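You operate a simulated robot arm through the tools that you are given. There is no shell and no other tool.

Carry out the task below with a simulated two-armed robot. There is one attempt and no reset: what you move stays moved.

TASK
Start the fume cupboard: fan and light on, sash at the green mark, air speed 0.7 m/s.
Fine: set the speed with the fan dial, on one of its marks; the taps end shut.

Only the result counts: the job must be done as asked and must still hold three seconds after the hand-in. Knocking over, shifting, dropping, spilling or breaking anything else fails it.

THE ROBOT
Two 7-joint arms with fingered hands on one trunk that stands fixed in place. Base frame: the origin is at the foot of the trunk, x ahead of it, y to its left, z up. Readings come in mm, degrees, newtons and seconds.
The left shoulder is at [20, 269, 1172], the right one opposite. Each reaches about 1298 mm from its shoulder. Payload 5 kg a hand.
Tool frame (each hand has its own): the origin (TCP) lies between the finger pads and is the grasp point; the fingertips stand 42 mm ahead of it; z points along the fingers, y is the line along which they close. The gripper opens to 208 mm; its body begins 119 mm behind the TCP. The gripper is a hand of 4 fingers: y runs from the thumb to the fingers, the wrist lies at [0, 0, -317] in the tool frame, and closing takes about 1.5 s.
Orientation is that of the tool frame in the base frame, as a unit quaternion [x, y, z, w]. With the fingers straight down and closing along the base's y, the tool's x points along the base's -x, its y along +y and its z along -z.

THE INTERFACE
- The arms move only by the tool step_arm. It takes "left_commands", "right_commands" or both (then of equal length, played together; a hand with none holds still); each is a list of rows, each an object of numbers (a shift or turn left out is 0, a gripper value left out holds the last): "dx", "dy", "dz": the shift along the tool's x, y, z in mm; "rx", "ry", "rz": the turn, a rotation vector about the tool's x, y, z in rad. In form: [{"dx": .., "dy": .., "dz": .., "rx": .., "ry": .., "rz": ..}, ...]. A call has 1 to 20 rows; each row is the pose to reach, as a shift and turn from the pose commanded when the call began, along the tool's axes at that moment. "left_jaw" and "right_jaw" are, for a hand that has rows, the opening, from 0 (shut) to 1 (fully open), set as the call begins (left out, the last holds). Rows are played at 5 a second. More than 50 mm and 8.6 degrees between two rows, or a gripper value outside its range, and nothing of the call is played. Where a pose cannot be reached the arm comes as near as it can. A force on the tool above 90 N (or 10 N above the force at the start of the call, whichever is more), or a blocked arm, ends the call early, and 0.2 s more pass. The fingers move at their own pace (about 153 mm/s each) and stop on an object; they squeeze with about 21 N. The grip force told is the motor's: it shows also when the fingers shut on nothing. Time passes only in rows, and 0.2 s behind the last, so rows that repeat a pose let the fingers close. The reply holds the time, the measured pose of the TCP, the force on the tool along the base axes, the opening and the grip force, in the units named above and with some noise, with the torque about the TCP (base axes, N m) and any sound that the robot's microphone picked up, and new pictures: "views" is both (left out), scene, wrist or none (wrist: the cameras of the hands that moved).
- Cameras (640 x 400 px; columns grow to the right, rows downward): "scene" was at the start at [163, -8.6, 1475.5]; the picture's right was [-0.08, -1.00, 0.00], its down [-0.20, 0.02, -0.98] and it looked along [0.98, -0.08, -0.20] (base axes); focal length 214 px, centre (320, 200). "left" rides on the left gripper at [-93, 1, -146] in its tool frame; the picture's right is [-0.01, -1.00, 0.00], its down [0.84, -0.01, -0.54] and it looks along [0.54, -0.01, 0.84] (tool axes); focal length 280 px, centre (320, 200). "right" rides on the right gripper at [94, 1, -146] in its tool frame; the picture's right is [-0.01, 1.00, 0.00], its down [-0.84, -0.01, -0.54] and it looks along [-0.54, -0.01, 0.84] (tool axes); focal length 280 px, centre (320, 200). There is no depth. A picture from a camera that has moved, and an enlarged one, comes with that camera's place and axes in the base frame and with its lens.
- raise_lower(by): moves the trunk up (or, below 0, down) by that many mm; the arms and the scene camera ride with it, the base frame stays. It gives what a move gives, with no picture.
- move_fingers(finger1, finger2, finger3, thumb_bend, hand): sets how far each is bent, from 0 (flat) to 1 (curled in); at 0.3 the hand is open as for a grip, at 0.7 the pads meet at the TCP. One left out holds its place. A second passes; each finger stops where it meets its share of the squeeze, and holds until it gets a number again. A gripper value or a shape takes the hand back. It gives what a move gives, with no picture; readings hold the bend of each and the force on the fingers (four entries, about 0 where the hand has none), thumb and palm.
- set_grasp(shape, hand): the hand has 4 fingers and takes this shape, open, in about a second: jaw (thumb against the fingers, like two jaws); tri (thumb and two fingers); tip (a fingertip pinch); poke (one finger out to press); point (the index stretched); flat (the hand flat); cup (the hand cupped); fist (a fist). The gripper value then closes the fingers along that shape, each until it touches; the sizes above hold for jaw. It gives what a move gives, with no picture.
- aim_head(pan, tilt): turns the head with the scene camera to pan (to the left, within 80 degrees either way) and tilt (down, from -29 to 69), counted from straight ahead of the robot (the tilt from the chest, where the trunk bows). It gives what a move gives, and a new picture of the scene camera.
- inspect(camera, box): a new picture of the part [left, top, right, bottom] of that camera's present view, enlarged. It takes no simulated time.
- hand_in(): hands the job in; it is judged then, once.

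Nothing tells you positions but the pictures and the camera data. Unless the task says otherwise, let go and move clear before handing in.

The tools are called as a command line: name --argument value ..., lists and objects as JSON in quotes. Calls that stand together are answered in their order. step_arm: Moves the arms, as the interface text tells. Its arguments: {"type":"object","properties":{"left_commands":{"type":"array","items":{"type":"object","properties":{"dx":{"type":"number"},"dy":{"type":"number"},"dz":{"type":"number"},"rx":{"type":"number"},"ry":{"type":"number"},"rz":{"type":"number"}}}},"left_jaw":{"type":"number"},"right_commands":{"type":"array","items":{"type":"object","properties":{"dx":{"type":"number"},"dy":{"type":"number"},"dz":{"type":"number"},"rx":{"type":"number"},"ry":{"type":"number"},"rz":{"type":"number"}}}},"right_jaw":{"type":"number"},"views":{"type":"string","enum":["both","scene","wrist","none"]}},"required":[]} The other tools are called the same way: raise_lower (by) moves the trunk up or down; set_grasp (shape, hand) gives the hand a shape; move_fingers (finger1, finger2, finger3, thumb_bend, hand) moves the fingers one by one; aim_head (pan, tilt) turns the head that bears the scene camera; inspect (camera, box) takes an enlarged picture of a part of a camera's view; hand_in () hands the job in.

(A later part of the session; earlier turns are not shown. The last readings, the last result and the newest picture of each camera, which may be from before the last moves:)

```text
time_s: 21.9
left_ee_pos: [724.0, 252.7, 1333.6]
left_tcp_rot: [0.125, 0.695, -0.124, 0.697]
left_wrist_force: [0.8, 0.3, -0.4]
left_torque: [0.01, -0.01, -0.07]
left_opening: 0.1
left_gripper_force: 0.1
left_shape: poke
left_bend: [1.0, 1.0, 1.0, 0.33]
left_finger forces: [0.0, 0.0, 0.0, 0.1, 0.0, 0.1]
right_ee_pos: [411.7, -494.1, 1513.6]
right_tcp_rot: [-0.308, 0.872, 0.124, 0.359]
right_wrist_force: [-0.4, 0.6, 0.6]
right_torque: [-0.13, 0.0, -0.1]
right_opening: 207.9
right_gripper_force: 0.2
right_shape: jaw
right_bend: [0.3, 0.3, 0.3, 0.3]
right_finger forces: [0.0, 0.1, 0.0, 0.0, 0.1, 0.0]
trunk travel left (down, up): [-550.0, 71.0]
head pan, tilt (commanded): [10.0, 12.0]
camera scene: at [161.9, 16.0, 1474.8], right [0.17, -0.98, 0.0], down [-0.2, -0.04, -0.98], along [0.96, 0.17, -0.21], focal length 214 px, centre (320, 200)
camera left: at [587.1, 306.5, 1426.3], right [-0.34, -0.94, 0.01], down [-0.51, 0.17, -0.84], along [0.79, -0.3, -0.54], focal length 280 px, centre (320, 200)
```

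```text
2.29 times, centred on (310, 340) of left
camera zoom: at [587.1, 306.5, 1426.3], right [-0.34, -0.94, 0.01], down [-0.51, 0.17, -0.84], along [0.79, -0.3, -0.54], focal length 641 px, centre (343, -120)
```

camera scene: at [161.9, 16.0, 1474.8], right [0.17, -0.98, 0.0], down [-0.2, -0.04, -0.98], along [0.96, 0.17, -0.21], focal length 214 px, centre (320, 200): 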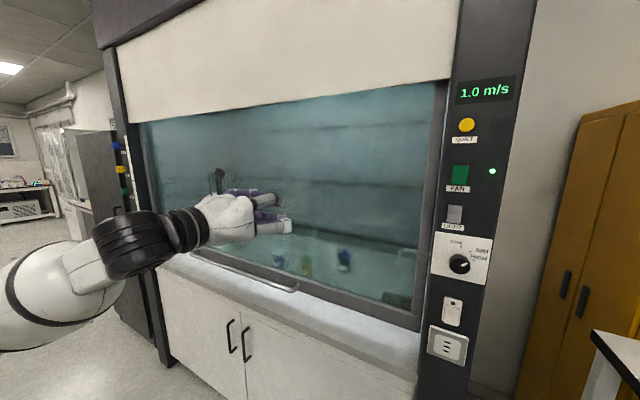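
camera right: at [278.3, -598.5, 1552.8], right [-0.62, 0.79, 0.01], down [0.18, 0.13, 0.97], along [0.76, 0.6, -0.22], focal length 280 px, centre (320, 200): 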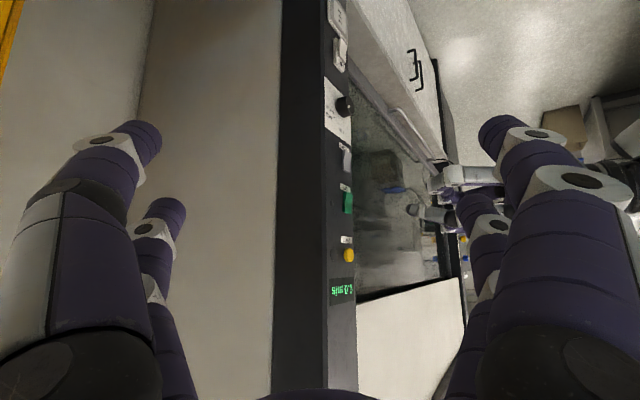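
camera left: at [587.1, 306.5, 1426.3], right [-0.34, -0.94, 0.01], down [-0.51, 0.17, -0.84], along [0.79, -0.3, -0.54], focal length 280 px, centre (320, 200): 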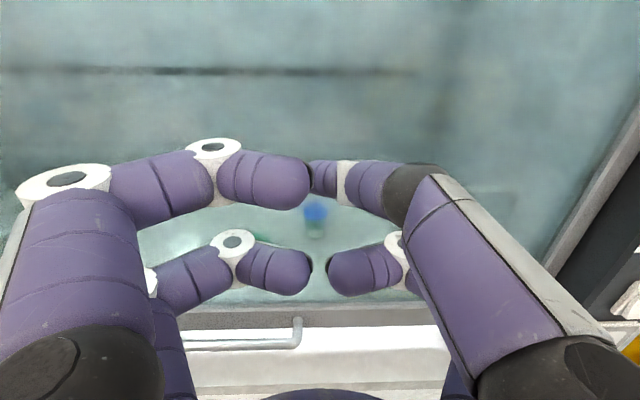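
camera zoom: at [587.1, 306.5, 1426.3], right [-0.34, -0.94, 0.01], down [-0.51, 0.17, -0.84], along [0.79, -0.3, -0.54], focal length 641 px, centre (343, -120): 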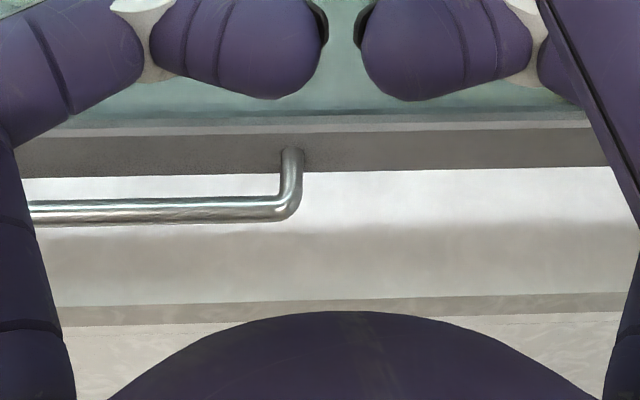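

The bar is at about z 973, 46 mm in front of the sash frame, and sits close above the worktop (~z 940). I plan to close the hand and use the lower row of fingertips as a wedge under the bar. First I'll change to the jaw shape, close it, and lower in front of the handle.

set_grasp --shape "jaw" --hand "left"

step_arm --left_commands '[{"dx": 30, "dy": 14}, {"dx": 70, "dy": 28}, {"dx": 112, "dy": 42}, {"dx": 154, "dy": 56}, {"dx": 196, "dy": 70}, {"dx": 238, "dy": 84}, {"dx": 280, "dy": 98}, {"dx": 310, "dy": 112}, {"dx": 310, "dy": 112}]' --left_jaw 0 --views "both"

```text
time_s: 22.8
left_ee_pos: [724.0, 252.6, 1334.6]
left_tcp_rot: [0.124, 0.696, -0.123, 0.697]
left_wrist_force: [0.0, -0.6, -0.7]
left_torque: [-0.01, 0.02, 0.06]
left_opening: 207.7
left_gripper_force: 0.0
left_shape: jaw
left_bend: [0.3, 0.3, 0.3, 0.3]
left_finger forces: [0.0, 0.0, 0.0, 0.1, 0.0, 0.0]
right_ee_pos: [410.9, -494.6, 1513.9]
right_tcp_rot: [-0.308, 0.872, 0.124, 0.359]
right_wrist_force: [0.6, 0.0, 0.2]
right_torque: [0.07, -0.01, 0.02]
right_opening: 208.1
right_gripper_force: 0.0
right_shape: jaw
right_bend: [0.3, 0.3, 0.3, 0.3]
right_finger forces: [0.0, 0.0, 0.0, 0.1, 0.0, 0.0]
trunk travel left (down, up): [-550.0, 71.0]
head pan, tilt (commanded): [10.0, 12.0]
```

```text
time_s: 24.8
left_ee_pos: [760.6, 358.8, 1023.0]
left_tcp_rot: [0.125, 0.695, -0.123, 0.697]
left_wrist_force: [0.4, -0.4, -0.6]
left_torque: [-0.01, -0.01, 0.04]
left_opening: 0.0
left_gripper_force: 20.2
left_shape: jaw
left_bend: [0.7, 0.7, 0.7, 0.7]
left_finger forces: [0.0, 0.1, 0.0, 0.0, 0.0, 0.1]
right_ee_pos: [410.2, -493.8, 1514.4]
right_tcp_rot: [-0.307, 0.873, 0.124, 0.358]
right_wrist_force: [-0.7, -0.2, 0.1]
right_torque: [0.0, -0.01, -0.02]
right_opening: 207.9
right_gripper_force: 0.1
right_shape: jaw
right_bend: [0.3, 0.3, 0.3, 0.3]
right_finger forces: [0.0, 0.1, 0.0, 0.0, 0.0, 0.0]
trunk travel left (down, up): [-550.0, 71.0]
head pan, tilt (commanded): [10.0, 12.0]
camera scene: at [161.7, 14.7, 1474.9], right [0.17, -0.98, 0.0], down [-0.2, -0.04, -0.98], along [0.96, 0.17, -0.21], focal length 214 px, centre (320, 200)
camera left: at [623.3, 411.7, 1115.0], right [-0.34, -0.94, 0.01], down [-0.51, 0.17, -0.84], along [0.79, -0.3, -0.54], focal length 280 px, centre (320, 200)
```

scene: 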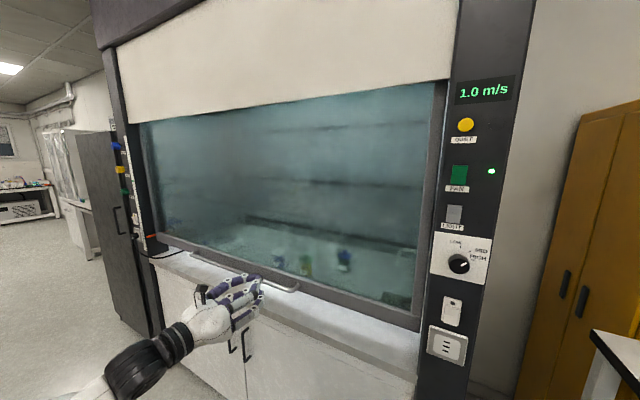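
left: 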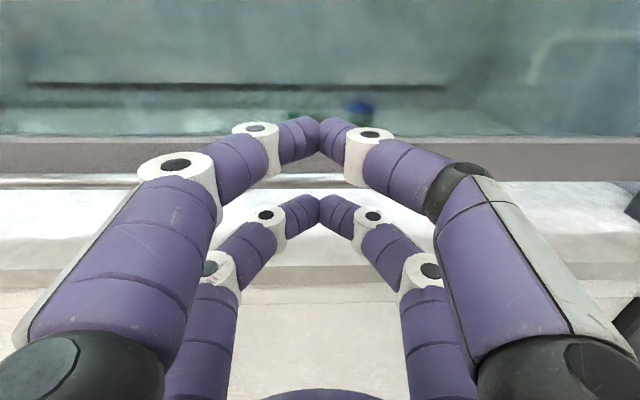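

The two rows of closed fingertips are visible with the bar just ahead. I'll zoom in to measure the bar and the worktop.

inspect --camera "left" --box '[0, 120, 240, 320]'

inspect --camera "left" --box '[400, 80, 640, 320]'

inspect --camera "right" --box '[380, 60, 470, 150]'

inspect --camera "scene" --box '[190, 250, 310, 325]'

```text
2.00 times, centred on (120, 220) of left
camera zoom: at [623.3, 411.7, 1115.0], right [-0.34, -0.94, 0.01], down [-0.51, 0.17, -0.84], along [0.79, -0.3, -0.54], focal length 561 px, centre (720, 160)
```

zoom: 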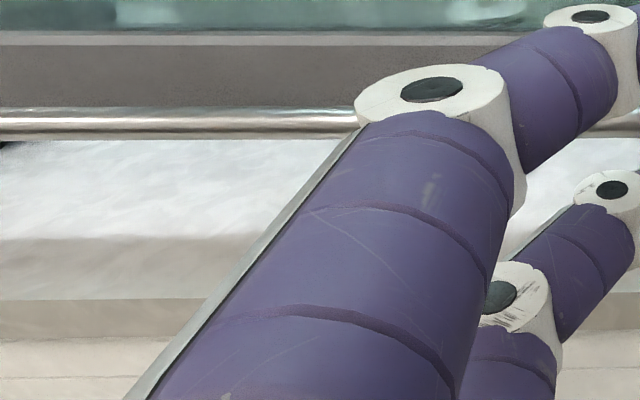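

```text
1.67 times, centred on (520, 200) of left
camera zoom: at [623.3, 411.7, 1115.0], right [-0.34, -0.94, 0.01], down [-0.51, 0.17, -0.84], along [0.79, -0.3, -0.54], focal length 467 px, centre (-13, 200)
```

zoom: 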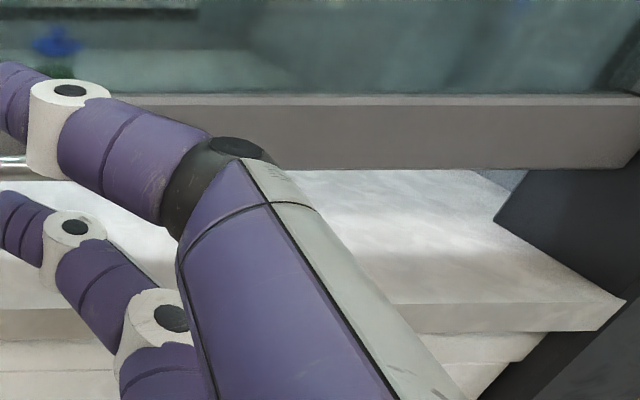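

```text
4.44 times, centred on (425, 105) of right
camera zoom: at [277.6, -598.8, 1552.7], right [-0.62, 0.79, 0.01], down [0.18, 0.13, 0.98], along [0.77, 0.6, -0.22], focal length 1246 px, centre (-147, 622)
```

zoom: 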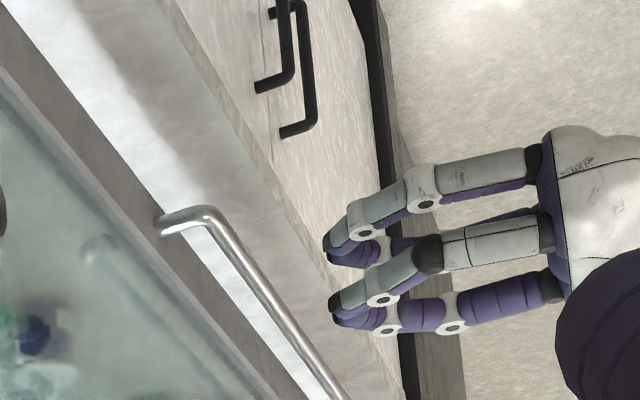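

```text
5.33 times, centred on (250, 288) of scene
camera zoom: at [161.7, 14.7, 1474.9], right [0.17, -0.98, 0.0], down [-0.2, -0.04, -0.98], along [0.96, 0.17, -0.21], focal length 1144 px, centre (693, -267)
```

zoom: 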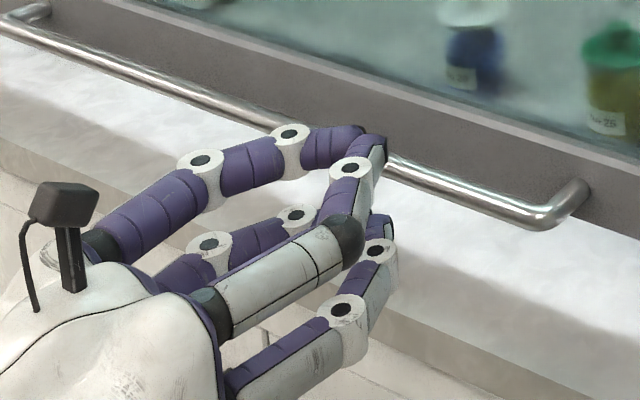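

Cross-checking three cameras, the worktop front edge is actually at z≈838, about 130 mm below the bar, so there's plenty of room. I'll straddle the bar with the two finger rows (gap ~28 mm, bar ~16 mm), starting by lowering to bar height and approaching partway.

step_arm --left_commands '[{"dx": 27}, {"dx": 53}, {"dx": 53, "dz": 25}, {"dx": 53, "dz": 50}]' --views "none"

inspect --camera "left" --box '[160, 60, 480, 260]'

inspect --camera "right" --box '[390, 60, 460, 150]'

inspect --camera "scene" --box '[220, 250, 310, 310]'

```text
time_s: 25.8
left_ee_pos: [810.1, 342.6, 970.3]
left_tcp_rot: [0.125, 0.695, -0.123, 0.697]
left_wrist_force: [-0.5, 0.4, -0.2]
left_torque: [0.02, -0.01, -0.02]
left_opening: 0.0
left_gripper_force: 20.2
left_shape: jaw
left_bend: [0.7, 0.7, 0.7, 0.7]
left_finger forces: [0.0, 0.0, 0.1, 0.1, 0.0, 0.1]
right_ee_pos: [412.4, -494.0, 1513.6]
right_tcp_rot: [-0.308, 0.873, 0.124, 0.359]
right_wrist_force: [1.0, -0.7, 0.6]
right_torque: [0.05, 0.04, 0.02]
right_opening: 207.9
right_gripper_force: 0.0
right_shape: jaw
right_bend: [0.3, 0.3, 0.3, 0.3]
right_finger forces: [0.0, 0.1, 0.1, 0.1, 0.0, 0.0]
trunk travel left (down, up): [-550.0, 71.0]
head pan, tilt (commanded): [10.0, 12.0]
```

```text
2.00 times, centred on (320, 160) of left
camera zoom: at [671.8, 395.2, 1062.7], right [-0.34, -0.94, 0.01], down [-0.51, 0.17, -0.84], along [0.79, -0.3, -0.54], focal length 561 px, centre (320, 280)
```

zoom: 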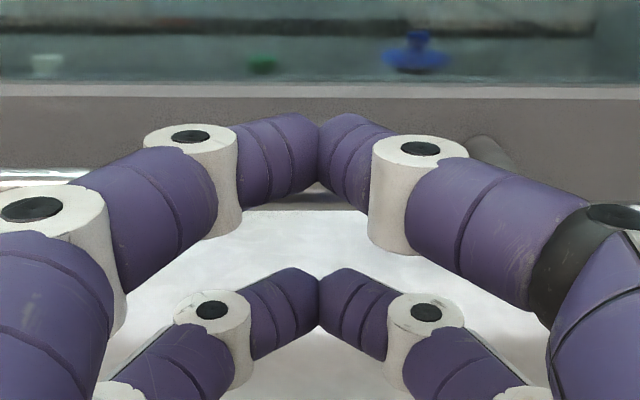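

```text
4.44 times, centred on (425, 105) of right
camera zoom: at [278.5, -598.5, 1552.5], right [-0.62, 0.79, 0.01], down [0.18, 0.13, 0.97], along [0.77, 0.6, -0.22], focal length 1246 px, centre (-147, 622)
```

zoom: 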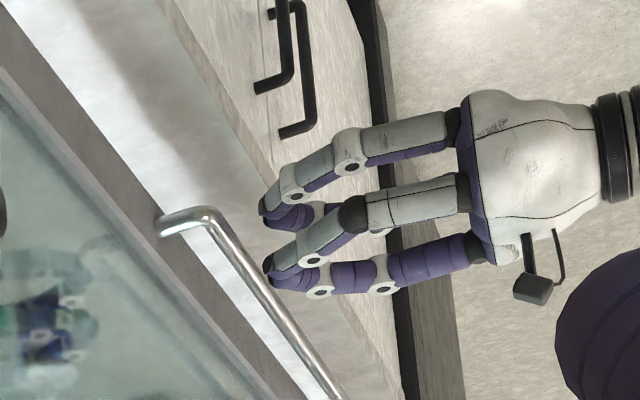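

```text
6.67 times, centred on (265, 280) of scene
camera zoom: at [162.0, 14.8, 1474.7], right [0.17, -0.98, 0.0], down [-0.21, -0.04, -0.98], along [0.96, 0.17, -0.21], focal length 1430 px, centre (687, -333)
```

zoom: 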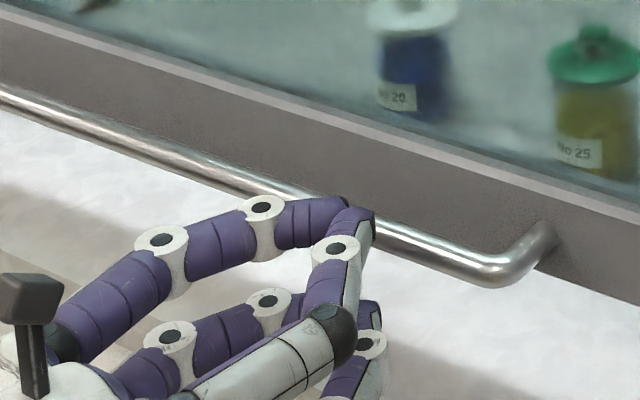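

The rows look level with the bar. I'll raise 3 mm and slide forward gradually, checking the force.

step_arm --left_commands '[{"dx": -3, "dz": 10}, {"dx": -3, "dz": 20}, {"dx": -3, "dz": 30}, {"dx": -3, "dz": 38}]' --views "none"

inspect --camera "left" --box '[160, 60, 480, 260]'

inspect --camera "right" --box '[390, 60, 460, 150]'

inspect --camera "scene" --box '[220, 250, 310, 310]'

```text
time_s: 26.8
left_ee_pos: [845.2, 329.9, 971.7]
left_tcp_rot: [0.123, 0.696, -0.123, 0.697]
left_wrist_force: [0.9, 0.4, -0.5]
left_torque: [0.02, -0.02, -0.01]
left_opening: 0.0
left_gripper_force: 21.4
left_shape: jaw
left_bend: [0.7, 0.7, 0.7, 0.7]
left_finger forces: [0.1, 0.0, 0.0, 0.0, 0.0, 0.0]
right_ee_pos: [411.9, -494.4, 1513.6]
right_tcp_rot: [-0.308, 0.872, 0.125, 0.359]
right_wrist_force: [-0.6, 0.2, 0.1]
right_torque: [0.02, 0.0, 0.0]
right_opening: 207.9
right_gripper_force: 0.1
right_shape: jaw
right_bend: [0.3, 0.3, 0.3, 0.3]
right_finger forces: [0.0, 0.0, 0.0, 0.1, 0.0, 0.0]
trunk travel left (down, up): [-550.0, 71.0]
head pan, tilt (commanded): [10.0, 12.0]
```

```text
2.00 times, centred on (320, 160) of left
camera zoom: at [707.5, 382.1, 1064.9], right [-0.34, -0.94, 0.01], down [-0.51, 0.17, -0.84], along [0.79, -0.3, -0.54], focal length 561 px, centre (320, 280)
```

zoom: 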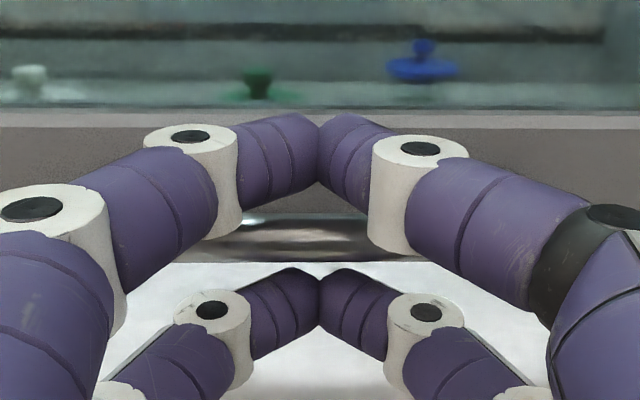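

```text
4.44 times, centred on (425, 105) of right
camera zoom: at [278.2, -598.6, 1552.6], right [-0.62, 0.79, 0.01], down [0.18, 0.13, 0.98], along [0.77, 0.6, -0.22], focal length 1246 px, centre (-147, 622)
```

zoom: 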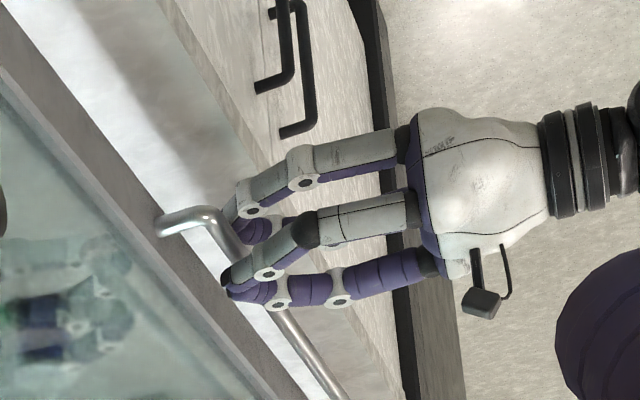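

```text
6.67 times, centred on (265, 280) of scene
camera zoom: at [162.0, 14.8, 1474.8], right [0.17, -0.98, 0.0], down [-0.2, -0.04, -0.98], along [0.96, 0.17, -0.21], focal length 1430 px, centre (687, -333)
```

zoom: 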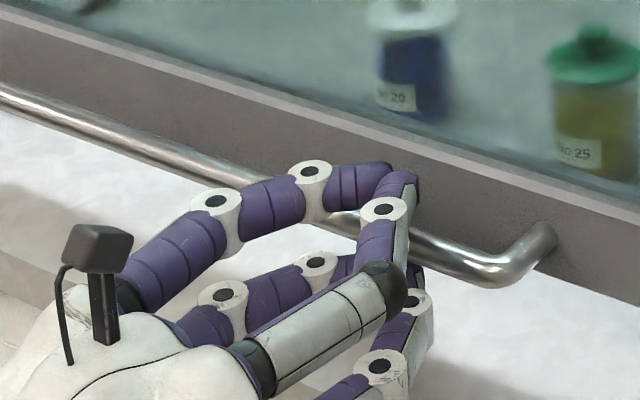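

The bar now sits between the upper and lower rows with no contact. I'll advance 14 mm more, then begin lifting slowly.

step_arm --left_commands '[{"dz": 7}, {"dz": 14}, {"dx": -5, "dz": 14}, {"dx": -10, "dz": 14}, {"dx": -15, "dz": 14}, {"dx": -20, "dz": 14}, {"dx": -25, "dz": 14}, {"dx": -30, "dz": 14}]' --views "none"

inspect --camera "right" --box '[390, 60, 480, 180]'

inspect --camera "scene" --box '[120, 170, 220, 250]'

```text
time_s: 28.6
left_ee_pos: [859.5, 325.7, 1002.8]
left_tcp_rot: [0.124, 0.695, -0.123, 0.697]
left_wrist_force: [-0.2, -1.4, -5.4]
left_torque: [0.02, 0.13, 0.01]
left_opening: 0.0
left_gripper_force: 21.4
left_shape: jaw
left_bend: [0.7, 0.7, 0.7, 0.7]
left_finger forces: [0.0, 0.3, 0.0, 0.0, 0.0, 0.0]
right_ee_pos: [411.6, -495.7, 1513.9]
right_tcp_rot: [-0.308, 0.872, 0.124, 0.359]
right_wrist_force: [-0.1, -0.2, 0.6]
right_torque: [0.02, -0.04, 0.0]
right_opening: 208.0
right_gripper_force: 0.1
right_shape: jaw
right_bend: [0.3, 0.3, 0.3, 0.3]
right_finger forces: [0.0, 0.1, 0.0, 0.0, 0.1, 0.0]
trunk travel left (down, up): [-550.0, 71.0]
head pan, tilt (commanded): [10.0, 12.0]
```

```text
3.33 times, centred on (435, 120) of right
camera zoom: at [278.1, -598.6, 1552.6], right [-0.62, 0.79, 0.01], down [0.18, 0.13, 0.97], along [0.77, 0.6, -0.22], focal length 935 px, centre (-63, 467)
```

zoom: 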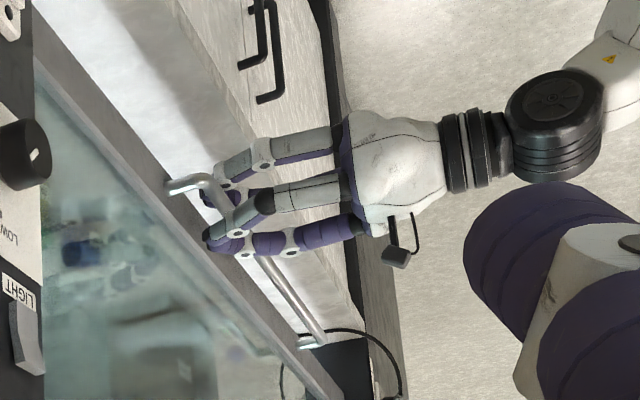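

```text
5.00 times, centred on (170, 210) of scene
camera zoom: at [162.1, 14.8, 1474.8], right [0.17, -0.98, 0.0], down [-0.2, -0.04, -0.98], along [0.96, 0.17, -0.21], focal length 1072 px, centre (1070, 150)
```

zoom: 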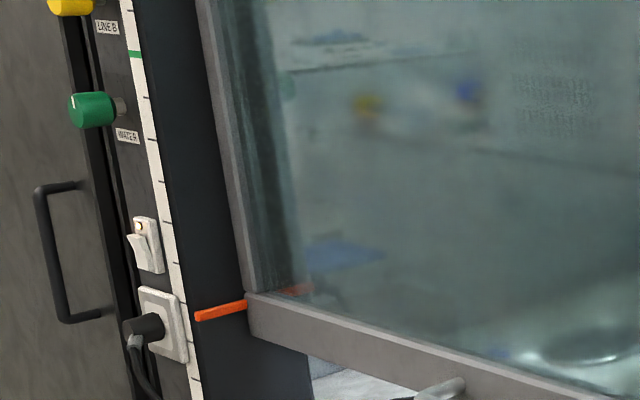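

The sash is lifting with only ~5 N. I'll lift another 270 mm, then check the pointer against the green mark.

step_arm --left_commands '[{"dx": -18}, {"dx": -36}, {"dx": -54}, {"dx": -72}, {"dx": -90}, {"dx": -108}, {"dx": -126}, {"dx": -144}, {"dx": -162}, {"dx": -180}, {"dx": -198}, {"dx": -216}, {"dx": -232}, {"dx": -246}, {"dx": -258}, {"dx": -265}, {"dx": -270}]' --views "scene"

inspect --camera "scene" --box '[120, 150, 180, 200]'

inspect --camera "right" --box '[410, 150, 490, 270]'

```text
time_s: 32.1
left_ee_pos: [858.5, 325.6, 1271.4]
left_tcp_rot: [0.124, 0.696, -0.123, 0.697]
left_wrist_force: [-0.7, 0.6, -5.7]
left_torque: [0.0, 0.15, 0.01]
left_opening: 0.0
left_gripper_force: 20.9
left_shape: jaw
left_bend: [0.7, 0.7, 0.7, 0.7]
left_finger forces: [0.0, 0.2, 0.0, 0.0, 0.1, 0.1]
right_ee_pos: [411.5, -495.1, 1513.3]
right_tcp_rot: [-0.308, 0.873, 0.124, 0.359]
right_wrist_force: [0.5, 0.0, -0.4]
right_torque: [0.03, -0.01, -0.01]
right_opening: 208.0
right_gripper_force: 0.0
right_shape: jaw
right_bend: [0.3, 0.3, 0.3, 0.3]
right_finger forces: [0.1, 0.0, 0.0, 0.0, 0.0, 0.0]
trunk travel left (down, up): [-550.0, 71.0]
head pan, tilt (commanded): [10.0, 12.0]
camera scene: at [162.1, 15.1, 1474.7], right [0.17, -0.98, 0.0], down [-0.2, -0.04, -0.98], along [0.96, 0.17, -0.21], focal length 214 px, centre (320, 200)
```

scene: 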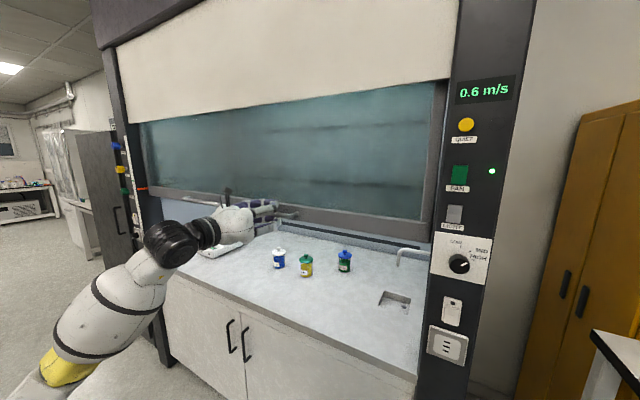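

```text
8.00 times, centred on (150, 175) of scene
camera zoom: at [162.1, 15.1, 1474.7], right [0.17, -0.98, 0.0], down [-0.2, -0.04, -0.98], along [0.96, 0.17, -0.21], focal length 1716 px, centre (1680, 400)
```

zoom: 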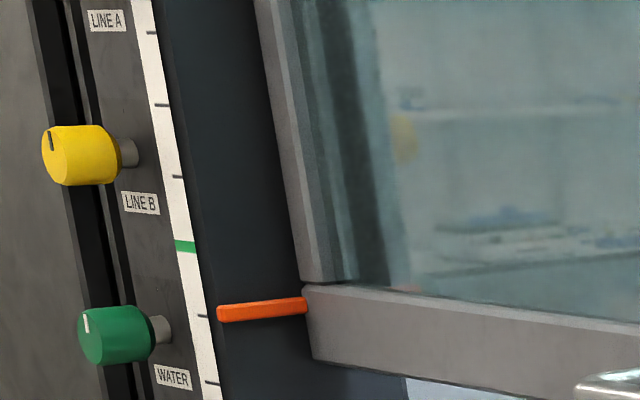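

```text
3.33 times, centred on (450, 210) of right
camera zoom: at [278.2, -598.3, 1552.6], right [-0.62, 0.79, 0.01], down [0.18, 0.13, 0.97], along [0.77, 0.6, -0.22], focal length 935 px, centre (-113, 167)
```

zoom: 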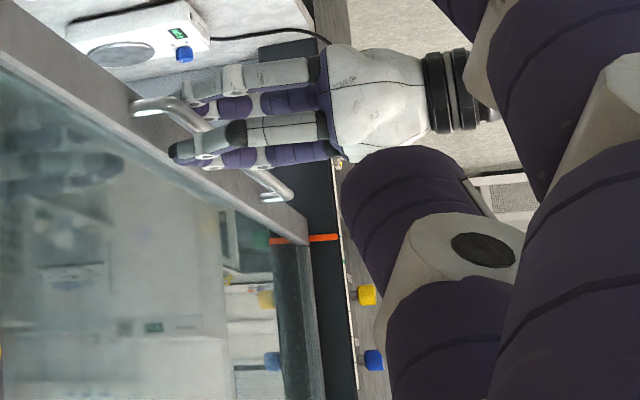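

The pointer's front end is near the scale plane, about 46 mm below green (ticks are 50 mm). The display reads 0.6. I'll lift 42 mm more, then fine-tune.

step_arm --left_commands '[{"dx": -10}, {"dx": -20}, {"dx": -30}, {"dx": -37}, {"dx": -42}, {"dx": -42}]' --views "none"

inspect --camera "scene" --box '[125, 165, 165, 190]'

inspect --camera "right" --box '[430, 190, 490, 260]'

```text
time_s: 33.5
left_ee_pos: [857.7, 323.9, 1315.7]
left_tcp_rot: [0.124, 0.695, -0.123, 0.697]
left_wrist_force: [-0.2, 0.4, -0.5]
left_torque: [0.01, 0.02, -0.01]
left_opening: 0.0
left_gripper_force: 20.9
left_shape: jaw
left_bend: [0.7, 0.7, 0.7, 0.7]
left_finger forces: [0.0, 0.0, 0.0, 0.1, 0.0, 0.1]
right_ee_pos: [411.8, -495.1, 1514.0]
right_tcp_rot: [-0.307, 0.873, 0.123, 0.359]
right_wrist_force: [-0.4, -1.4, -0.2]
right_torque: [-0.01, 0.05, 0.03]
right_opening: 208.0
right_gripper_force: 0.0
right_shape: jaw
right_bend: [0.3, 0.3, 0.3, 0.3]
right_finger forces: [0.0, 0.0, 0.0, 0.0, 0.1, 0.1]
trunk travel left (down, up): [-550.0, 71.0]
head pan, tilt (commanded): [10.0, 12.0]
```

```text
16.00 times, centred on (145, 178) of scene
camera zoom: at [162.0, 15.0, 1474.8], right [0.17, -0.98, 0.0], down [-0.2, -0.04, -0.98], along [0.96, 0.17, -0.21], focal length 3432 px, centre (3120, 560)
```

zoom: 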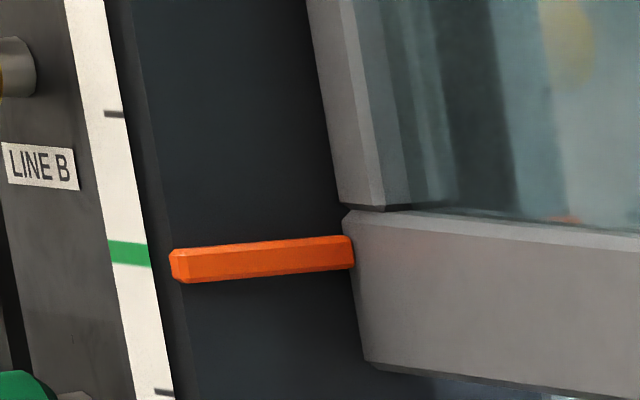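

```text
5.71 times, centred on (460, 225) of right
camera zoom: at [278.0, -598.4, 1552.8], right [-0.62, 0.79, 0.01], down [0.18, 0.13, 0.98], along [0.77, 0.6, -0.22], focal length 1602 px, centre (-480, 57)
```

zoom: 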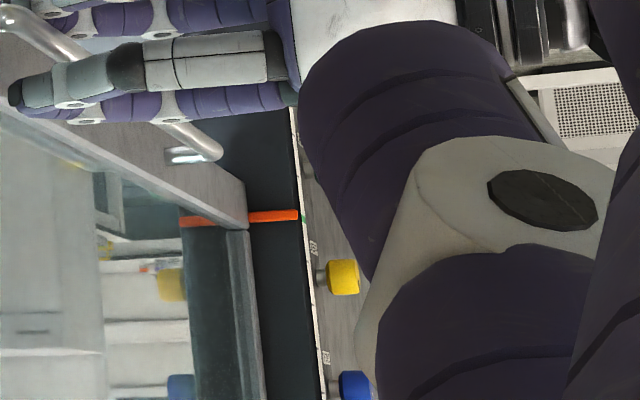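

The sash now holds itself, and the pointer looks about 3 mm under the green mark's centre. I'll nudge up in small steps.

step_arm --left_commands '[{"dx": -1}, {"dx": -2}, {"dx": -3}, {"dx": -3}]' --views "none"

inspect --camera "scene" --box '[125, 168, 157, 188]'

```text
time_s: 34.5
left_ee_pos: [857.5, 323.7, 1316.9]
left_tcp_rot: [0.125, 0.696, -0.124, 0.696]
left_wrist_force: [-1.8, -1.3, -6.8]
left_torque: [0.04, 0.18, -0.05]
left_opening: 0.0
left_gripper_force: 21.1
left_shape: jaw
left_bend: [0.7, 0.7, 0.7, 0.7]
left_finger forces: [0.0, 0.2, 0.1, 0.0, 0.1, 0.0]
right_ee_pos: [411.5, -494.4, 1512.9]
right_tcp_rot: [-0.308, 0.873, 0.124, 0.359]
right_wrist_force: [0.0, 0.8, 0.5]
right_torque: [-0.01, 0.01, 0.05]
right_opening: 208.0
right_gripper_force: 0.1
right_shape: jaw
right_bend: [0.3, 0.3, 0.3, 0.3]
right_finger forces: [0.1, 0.0, 0.0, 0.0, 0.0, 0.0]
trunk travel left (down, up): [-550.0, 71.0]
head pan, tilt (commanded): [10.0, 12.0]
```

```text
16.00 times, centred on (141, 178) of scene
camera zoom: at [162.1, 15.0, 1474.7], right [0.17, -0.98, 0.0], down [-0.2, -0.04, -0.98], along [0.96, 0.17, -0.21], focal length 3432 px, centre (3184, 552)
```

zoom: 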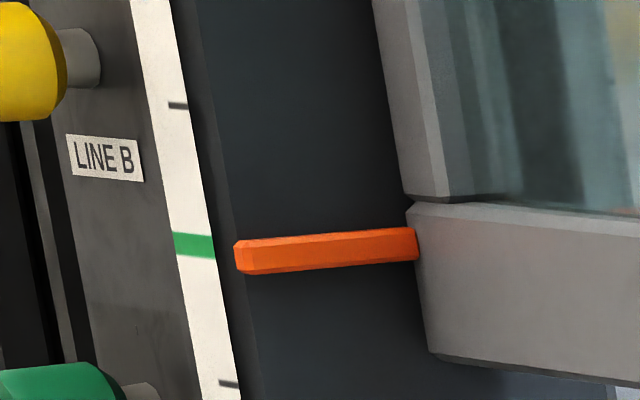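

The pointer is still about 2.5–3 mm low. Another small raise.

step_arm --left_commands '[{"dx": -1}, {"dx": -2}, {"dx": -2.5}, {"dx": -2.5}]' --views "none"

inspect --camera "scene" --box '[130, 172, 146, 186]'

inspect --camera "right" --box '[440, 215, 464, 230]'

```text
time_s: 35.5
left_ee_pos: [857.5, 326.2, 1320.0]
left_tcp_rot: [0.124, 0.696, -0.123, 0.697]
left_wrist_force: [-1.6, -2.5, -6.5]
left_torque: [-0.04, 0.12, -0.08]
left_opening: 0.0
left_gripper_force: 21.0
left_shape: jaw
left_bend: [0.7, 0.7, 0.7, 0.7]
left_finger forces: [0.1, 0.2, 0.0, 0.0, 0.1, 0.0]
right_ee_pos: [412.0, -494.3, 1513.9]
right_tcp_rot: [-0.308, 0.872, 0.124, 0.359]
right_wrist_force: [-0.3, 0.1, 0.7]
right_torque: [0.0, -0.02, 0.01]
right_opening: 207.8
right_gripper_force: 0.1
right_shape: jaw
right_bend: [0.3, 0.3, 0.3, 0.3]
right_finger forces: [0.0, 0.1, 0.0, 0.1, 0.1, 0.0]
trunk travel left (down, up): [-550.0, 71.0]
head pan, tilt (commanded): [10.0, 12.0]
```

```text
16.00 times, centred on (138, 179) of scene
camera zoom: at [162.1, 14.8, 1474.7], right [0.17, -0.98, 0.0], down [-0.2, -0.04, -0.98], along [0.96, 0.17, -0.21], focal length 3432 px, centre (3232, 536)
```

zoom: 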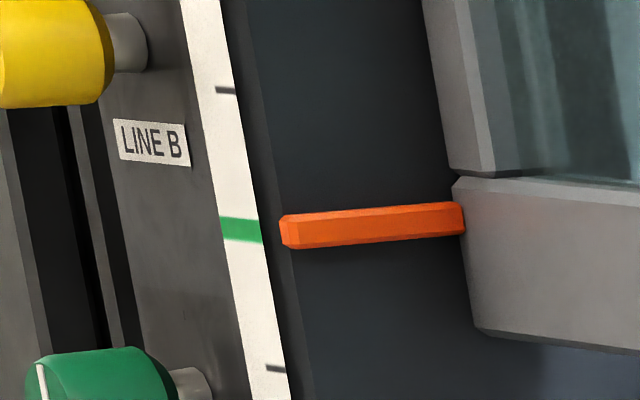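

```text
16.00 times, centred on (452, 222) of right
camera zoom: at [278.1, -598.6, 1552.6], right [-0.62, 0.79, 0.01], down [0.18, 0.13, 0.98], along [0.77, 0.6, -0.22], focal length 4486 px, centre (-1792, -160)
```

zoom: 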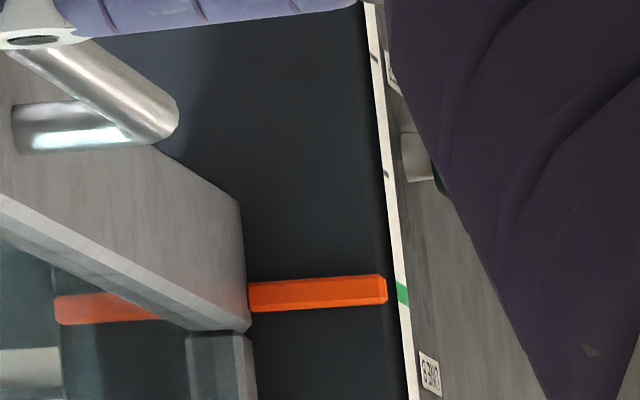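

The pointer is now within about 1 mm of the green mark in both views. I'll ease the hand down 5 mm to unload the bar, then withdraw straight back.

step_arm --left_commands '[{"dx": 2.5}, {"dx": 5}, {"dx": 5}, {"dx": 5, "dz": -15}, {"dx": 5, "dz": -35}, {"dx": 5, "dz": -60}, {"dx": 5, "dz": -90}, {"dx": 5, "dz": -120}]' --views "scene"

inspect --camera "scene" --box '[130, 172, 146, 186]'

inspect --camera "scene" --box '[430, 70, 530, 300]'

```text
time_s: 37.4
left_ee_pos: [743.9, 366.6, 1315.4]
left_tcp_rot: [0.124, 0.696, -0.124, 0.696]
left_wrist_force: [-0.1, 0.4, -0.5]
left_torque: [-0.01, -0.06, -0.01]
left_opening: 0.2
left_gripper_force: 21.7
left_shape: jaw
left_bend: [0.7, 0.7, 0.7, 0.7]
left_finger forces: [0.0, 0.1, 0.0, 0.0, 0.1, 0.0]
right_ee_pos: [410.2, -494.0, 1514.3]
right_tcp_rot: [-0.308, 0.872, 0.124, 0.359]
right_wrist_force: [-0.9, -0.1, 0.5]
right_torque: [-0.06, -0.05, -0.06]
right_opening: 208.0
right_gripper_force: 0.1
right_shape: jaw
right_bend: [0.3, 0.3, 0.3, 0.3]
right_finger forces: [0.1, 0.1, 0.0, 0.1, 0.1, 0.1]
trunk travel left (down, up): [-550.0, 71.0]
head pan, tilt (commanded): [10.0, 12.0]
camera scene: at [161.6, 15.2, 1474.9], right [0.17, -0.98, 0.0], down [-0.2, -0.04, -0.98], along [0.96, 0.17, -0.21], focal length 214 px, centre (320, 200)
```

scene: 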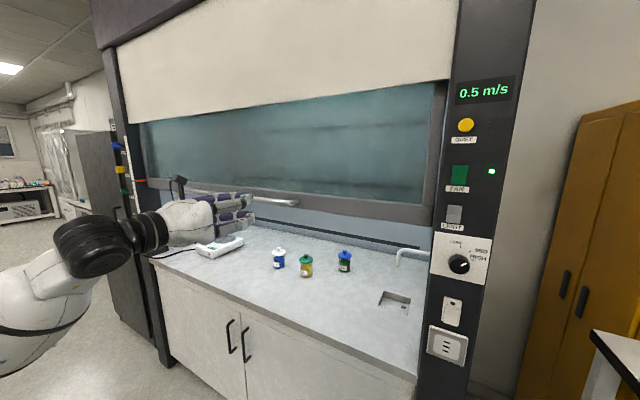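

```text
16.00 times, centred on (138, 179) of scene
camera zoom: at [161.6, 15.2, 1474.9], right [0.17, -0.98, 0.0], down [-0.2, -0.04, -0.98], along [0.96, 0.17, -0.21], focal length 3432 px, centre (3232, 536)
```

zoom: 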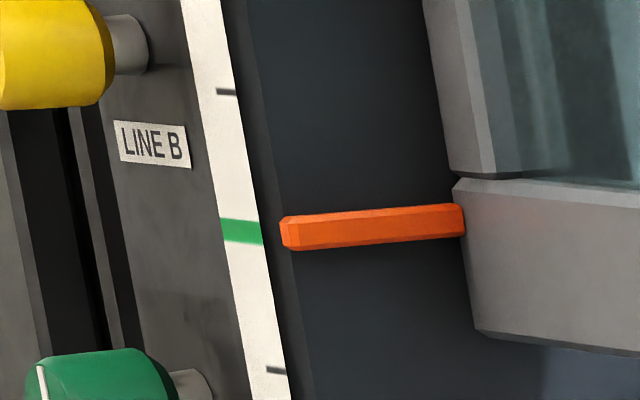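

```text
1.74 times, centred on (480, 185) of scene
camera zoom: at [161.6, 15.2, 1474.9], right [0.17, -0.98, 0.0], down [-0.2, -0.04, -0.98], along [0.96, 0.17, -0.21], focal length 373 px, centre (42, 226)
```

zoom: 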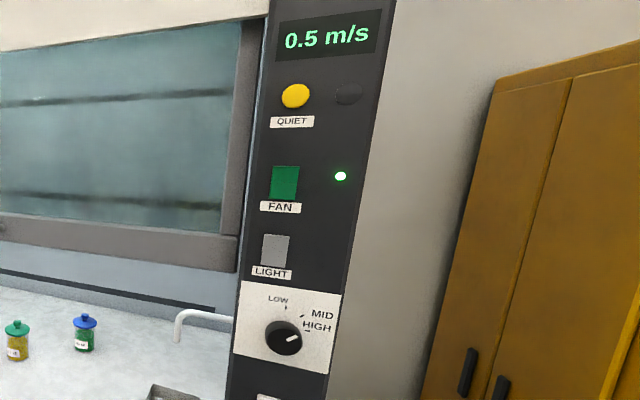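

The sash holds at the green mark and the display reads 0.5 m/s. Next I'll look closely at the dial.

inspect --camera "scene" --box '[432, 230, 496, 286]'

inspect --camera "right" --box '[322, 72, 362, 150]'

```text
7.14 times, centred on (464, 258) of scene
camera zoom: at [161.6, 15.2, 1474.9], right [0.17, -0.98, 0.0], down [-0.2, -0.04, -0.98], along [0.96, 0.17, -0.21], focal length 1532 px, centre (-709, -214)
```

zoom: 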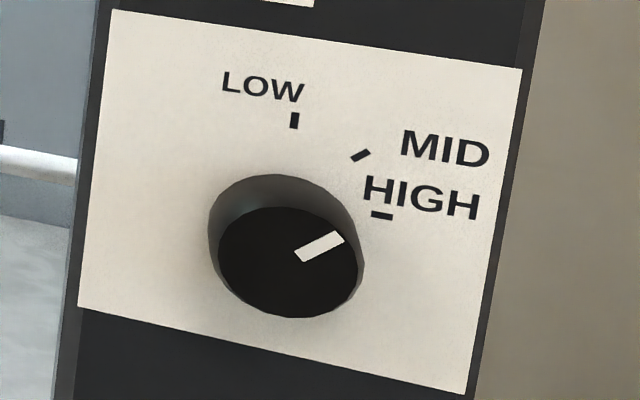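

```text
5.13 times, centred on (342, 111) of right
camera zoom: at [277.1, -598.2, 1553.1], right [-0.62, 0.79, 0.01], down [0.18, 0.13, 0.98], along [0.77, 0.6, -0.22], focal length 1438 px, centre (207, 656)
```

zoom: 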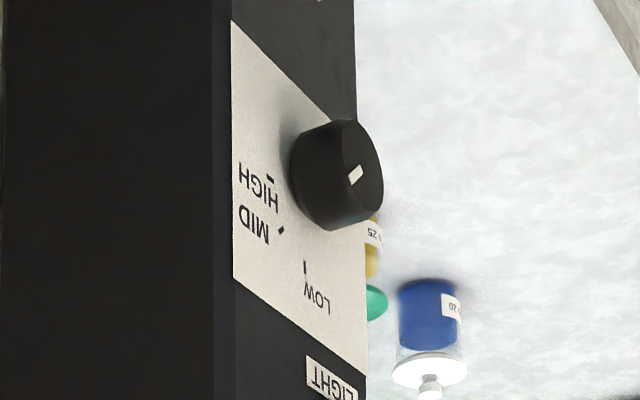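

The marks are LOW 0°, MID 45° and HIGH 90° clockwise from the top, and the knob's line sits near MID at 45–50°, giving 0.5 m/s. HIGH should give more. I need a grip for the ~36 mm knob, so I'll look at the "tip" shape.

set_grasp --shape "tip" --hand "left"

inspect --camera "left" --box '[0, 0, 640, 400]'

```text
time_s: 38.2
left_ee_pos: [745.5, 365.8, 1314.1]
left_tcp_rot: [0.124, 0.695, -0.123, 0.697]
left_wrist_force: [-0.1, -0.2, -0.2]
left_torque: [0.0, 0.0, -0.01]
left_opening: 207.8
left_gripper_force: 0.1
left_shape: tip
left_bend: [0.3, 0.3, 0.3, 0.3]
left_finger forces: [0.1, 0.0, 0.1, 0.1, 0.0, 0.0]
right_ee_pos: [412.5, -495.2, 1514.0]
right_tcp_rot: [-0.308, 0.872, 0.125, 0.358]
right_wrist_force: [0.8, -0.9, -0.6]
right_torque: [0.06, 0.0, 0.03]
right_opening: 208.2
right_gripper_force: 0.0
right_shape: jaw
right_bend: [0.3, 0.3, 0.3, 0.3]
right_finger forces: [0.1, 0.0, 0.1, 0.0, 0.1, 0.0]
trunk travel left (down, up): [-550.0, 71.0]
head pan, tilt (commanded): [10.0, 12.0]
```

```text
1.00 times, centred on (320, 200) of left (not enlarged: the box is as wide or as high as the picture)
camera zoom: at [607.4, 418.5, 1407.3], right [-0.34, -0.94, 0.01], down [-0.51, 0.17, -0.84], along [0.79, -0.3, -0.54], focal length 280 px, centre (320, 200)
```

zoom: 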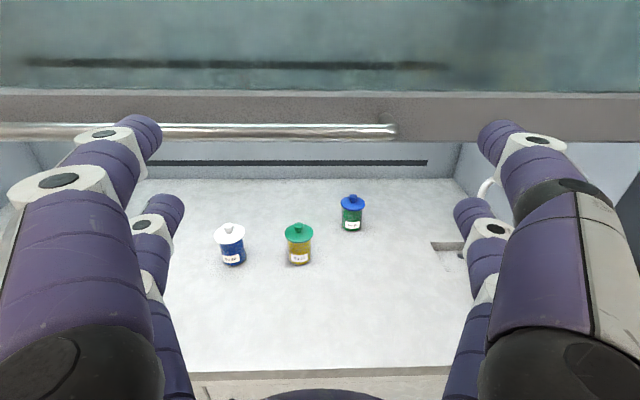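

The tip shape starts like jaw. I'll close it partway in free air to see how the fingertips meet.

step_arm --left_commands '[{"dz": -5}, {"dz": -5}, {"dz": -5}, {"dz": -5}, {"dz": -5}, {"dz": -5}]' --left_jaw 0.2 --views "wrist"

inspect --camera "scene" --box '[130, 165, 290, 265]'

```text
time_s: 39.6
left_ee_pos: [739.4, 367.9, 1313.8]
left_tcp_rot: [0.125, 0.695, -0.124, 0.697]
left_wrist_force: [0.8, 0.1, -0.7]
left_torque: [0.0, 0.0, 0.01]
left_opening: 42.0
left_gripper_force: 0.1
left_shape: tip
left_bend: [0.73, 0.73, 0.73, 0.7]
left_finger forces: [0.1, 0.0, 0.0, 0.0, 0.1, 0.1]
right_ee_pos: [410.8, -494.0, 1514.6]
right_tcp_rot: [-0.308, 0.872, 0.124, 0.359]
right_wrist_force: [-0.5, 1.1, 0.7]
right_torque: [0.02, -0.01, -0.04]
right_opening: 208.0
right_gripper_force: 0.0
right_shape: jaw
right_bend: [0.3, 0.3, 0.3, 0.3]
right_finger forces: [0.0, 0.1, 0.0, 0.0, 0.0, 0.1]
trunk travel left (down, up): [-550.0, 71.0]
head pan, tilt (commanded): [10.0, 12.0]
camera left: at [602.2, 420.5, 1407.0], right [-0.34, -0.94, 0.01], down [-0.51, 0.17, -0.84], along [0.79, -0.3, -0.54], focal length 280 px, centre (320, 200)
```

left: 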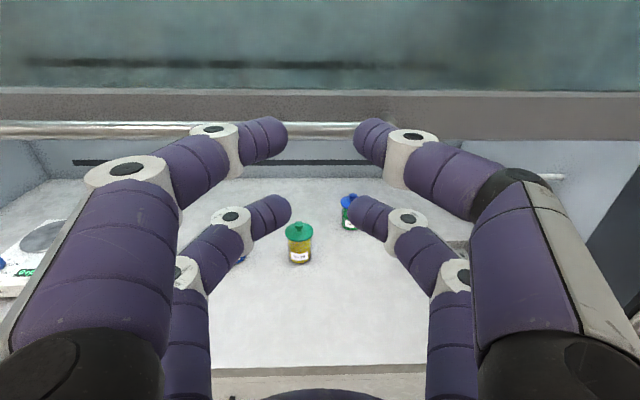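

```text
4.00 times, centred on (210, 215) of scene
camera zoom: at [161.8, 14.9, 1474.8], right [0.17, -0.98, 0.0], down [-0.2, -0.04, -0.98], along [0.96, 0.17, -0.21], focal length 858 px, centre (760, 140)
```

zoom: 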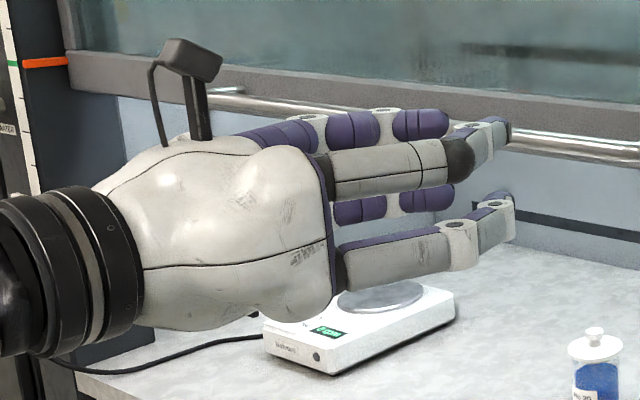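

I want the knob's true axis and the mark angles precisely, so I'll zoom further on the dial from both cameras.

inspect --camera "scene" --box '[446, 240, 486, 274]'

inspect --camera "right" --box '[324, 86, 358, 134]'

```text
11.76 times, centred on (466, 257) of scene
camera zoom: at [161.8, 14.9, 1474.8], right [0.17, -0.98, 0.0], down [-0.2, -0.04, -0.98], along [0.96, 0.17, -0.21], focal length 2523 px, centre (-1398, -471)
```

zoom: 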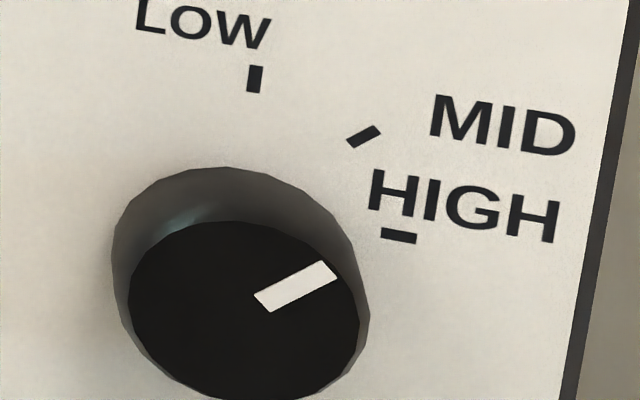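

```text
8.33 times, centred on (341, 110) of right
camera zoom: at [277.8, -598.5, 1552.7], right [-0.62, 0.79, 0.01], down [0.18, 0.13, 0.98], along [0.77, 0.6, -0.22], focal length 2337 px, centre (145, 950)
```

zoom: 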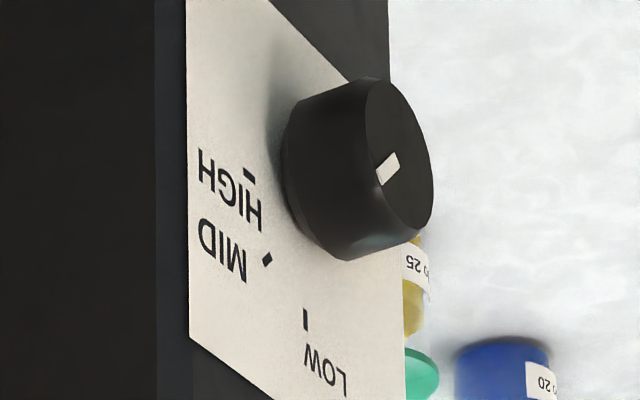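

Perspective-correct measurement puts the knob line at 45° (MID, 0.5 m/s), with HIGH at 90°. I'll bring the left hand to the knob, jaws half open and pre-rolled about 22° anticlockwise, so I can turn it 45° clockwise.

set_grasp --shape "jaw" --hand "left"

step_arm --left_commands '[{"dx": 6.2, "dy": -41.6, "dz": 3.1, "rx": -0.002, "rz": -0.028}, {"dx": 12.4, "dy": -83.2, "dz": 6.2, "rx": -0.004, "rz": -0.056}, {"dx": 18.6, "dy": -124.8, "dz": 9.3, "rx": -0.006, "rz": -0.084}, {"dx": 24.8, "dy": -166.4, "dz": 12.3, "rx": -0.008, "rz": -0.111}, {"dx": 31, "dy": -208, "dz": 15.4, "rx": -0.01, "rz": -0.139}, {"dx": 37.2, "dy": -249.6, "dz": 18.5, "rx": -0.012, "rz": -0.167}, {"dx": 43.4, "dy": -291.2, "dz": 21.6, "rx": -0.014, "rz": -0.195}, {"dx": 49.6, "dy": -332.8, "dz": 24.7, "rx": -0.016, "rz": -0.223}, {"dx": 55.8, "dy": -374.4, "dz": 27.8, "rx": -0.018, "rz": -0.251}, {"dx": 62, "dy": -416, "dz": 30.9, "rx": -0.02, "rz": -0.279}, {"dx": 68.2, "dy": -457.6, "dz": 34, "rx": -0.022, "rz": -0.306}, {"dx": 74.4, "dy": -499.2, "dz": 37, "rx": -0.024, "rz": -0.334}, {"dx": 80.6, "dy": -540.8, "dz": 40.1, "rx": -0.026, "rz": -0.362}, {"dx": 86.8, "dy": -582.4, "dz": 43.2, "rx": -0.028, "rz": -0.39}]' --left_jaw 0.5 --views "wrist"

inspect --camera "right" --box '[310, 60, 420, 180]'

```text
time_s: 40.5
left_ee_pos: [739.0, 367.6, 1314.7]
left_tcp_rot: [0.123, 0.696, -0.122, 0.697]
left_wrist_force: [0.0, 0.9, -1.2]
left_torque: [0.0, 0.0, 0.0]
left_opening: 207.9
left_gripper_force: 0.1
left_shape: jaw
left_bend: [0.3, 0.3, 0.3, 0.3]
left_finger forces: [0.0, 0.1, 0.0, 0.1, 0.0, 0.0]
right_ee_pos: [412.2, -494.2, 1514.1]
right_tcp_rot: [-0.308, 0.872, 0.124, 0.359]
right_wrist_force: [0.4, -0.7, 0.4]
right_torque: [-0.02, 0.01, 0.01]
right_opening: 208.1
right_gripper_force: 0.1
right_shape: jaw
right_bend: [0.3, 0.3, 0.3, 0.3]
right_finger forces: [0.0, 0.0, 0.0, 0.0, 0.0, 0.0]
trunk travel left (down, up): [-550.0, 71.0]
head pan, tilt (commanded): [10.0, 12.0]
```

```text
time_s: 43.5
left_ee_pos: [577.8, -194.6, 1228.0]
left_tcp_rot: [-0.024, 0.708, -0.246, 0.662]
left_wrist_force: [-0.9, 0.3, 0.5]
left_torque: [0.01, 0.02, 0.03]
left_opening: 103.9
left_gripper_force: 0.1
left_shape: jaw
left_bend: [0.73, 0.73, 0.73, 0.7]
left_finger forces: [0.1, 0.0, 0.0, 0.0, 0.1, 0.0]
right_ee_pos: [409.5, -496.4, 1513.4]
right_tcp_rot: [-0.307, 0.872, 0.124, 0.36]
right_wrist_force: [-2.0, -0.6, 0.6]
right_torque: [0.03, -0.14, -0.04]
right_opening: 208.0
right_gripper_force: 0.1
right_shape: jaw
right_bend: [0.3, 0.3, 0.3, 0.3]
right_finger forces: [0.0, 0.0, 0.1, 0.0, 0.0, 0.0]
trunk travel left (down, up): [-550.0, 71.0]
head pan, tilt (commanded): [10.0, 12.0]
camera left: at [451.8, -113.1, 1313.3], right [-0.29, -0.87, 0.39], down [-0.62, -0.14, -0.77], along [0.73, -0.47, -0.5], focal length 280 px, centre (320, 200)
```

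left: 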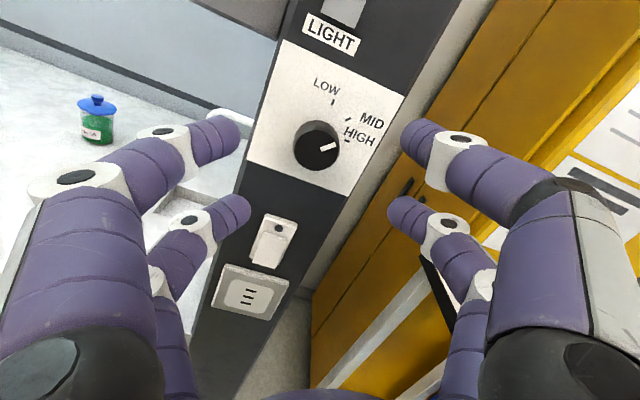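

```text
3.33 times, centred on (365, 120) of right
camera zoom: at [276.2, -599.4, 1552.7], right [-0.62, 0.79, 0.01], down [0.18, 0.13, 0.98], along [0.77, 0.6, -0.22], focal length 935 px, centre (170, 467)
```

zoom: 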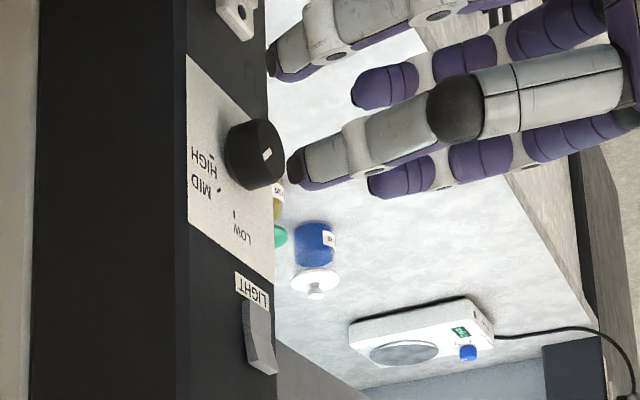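

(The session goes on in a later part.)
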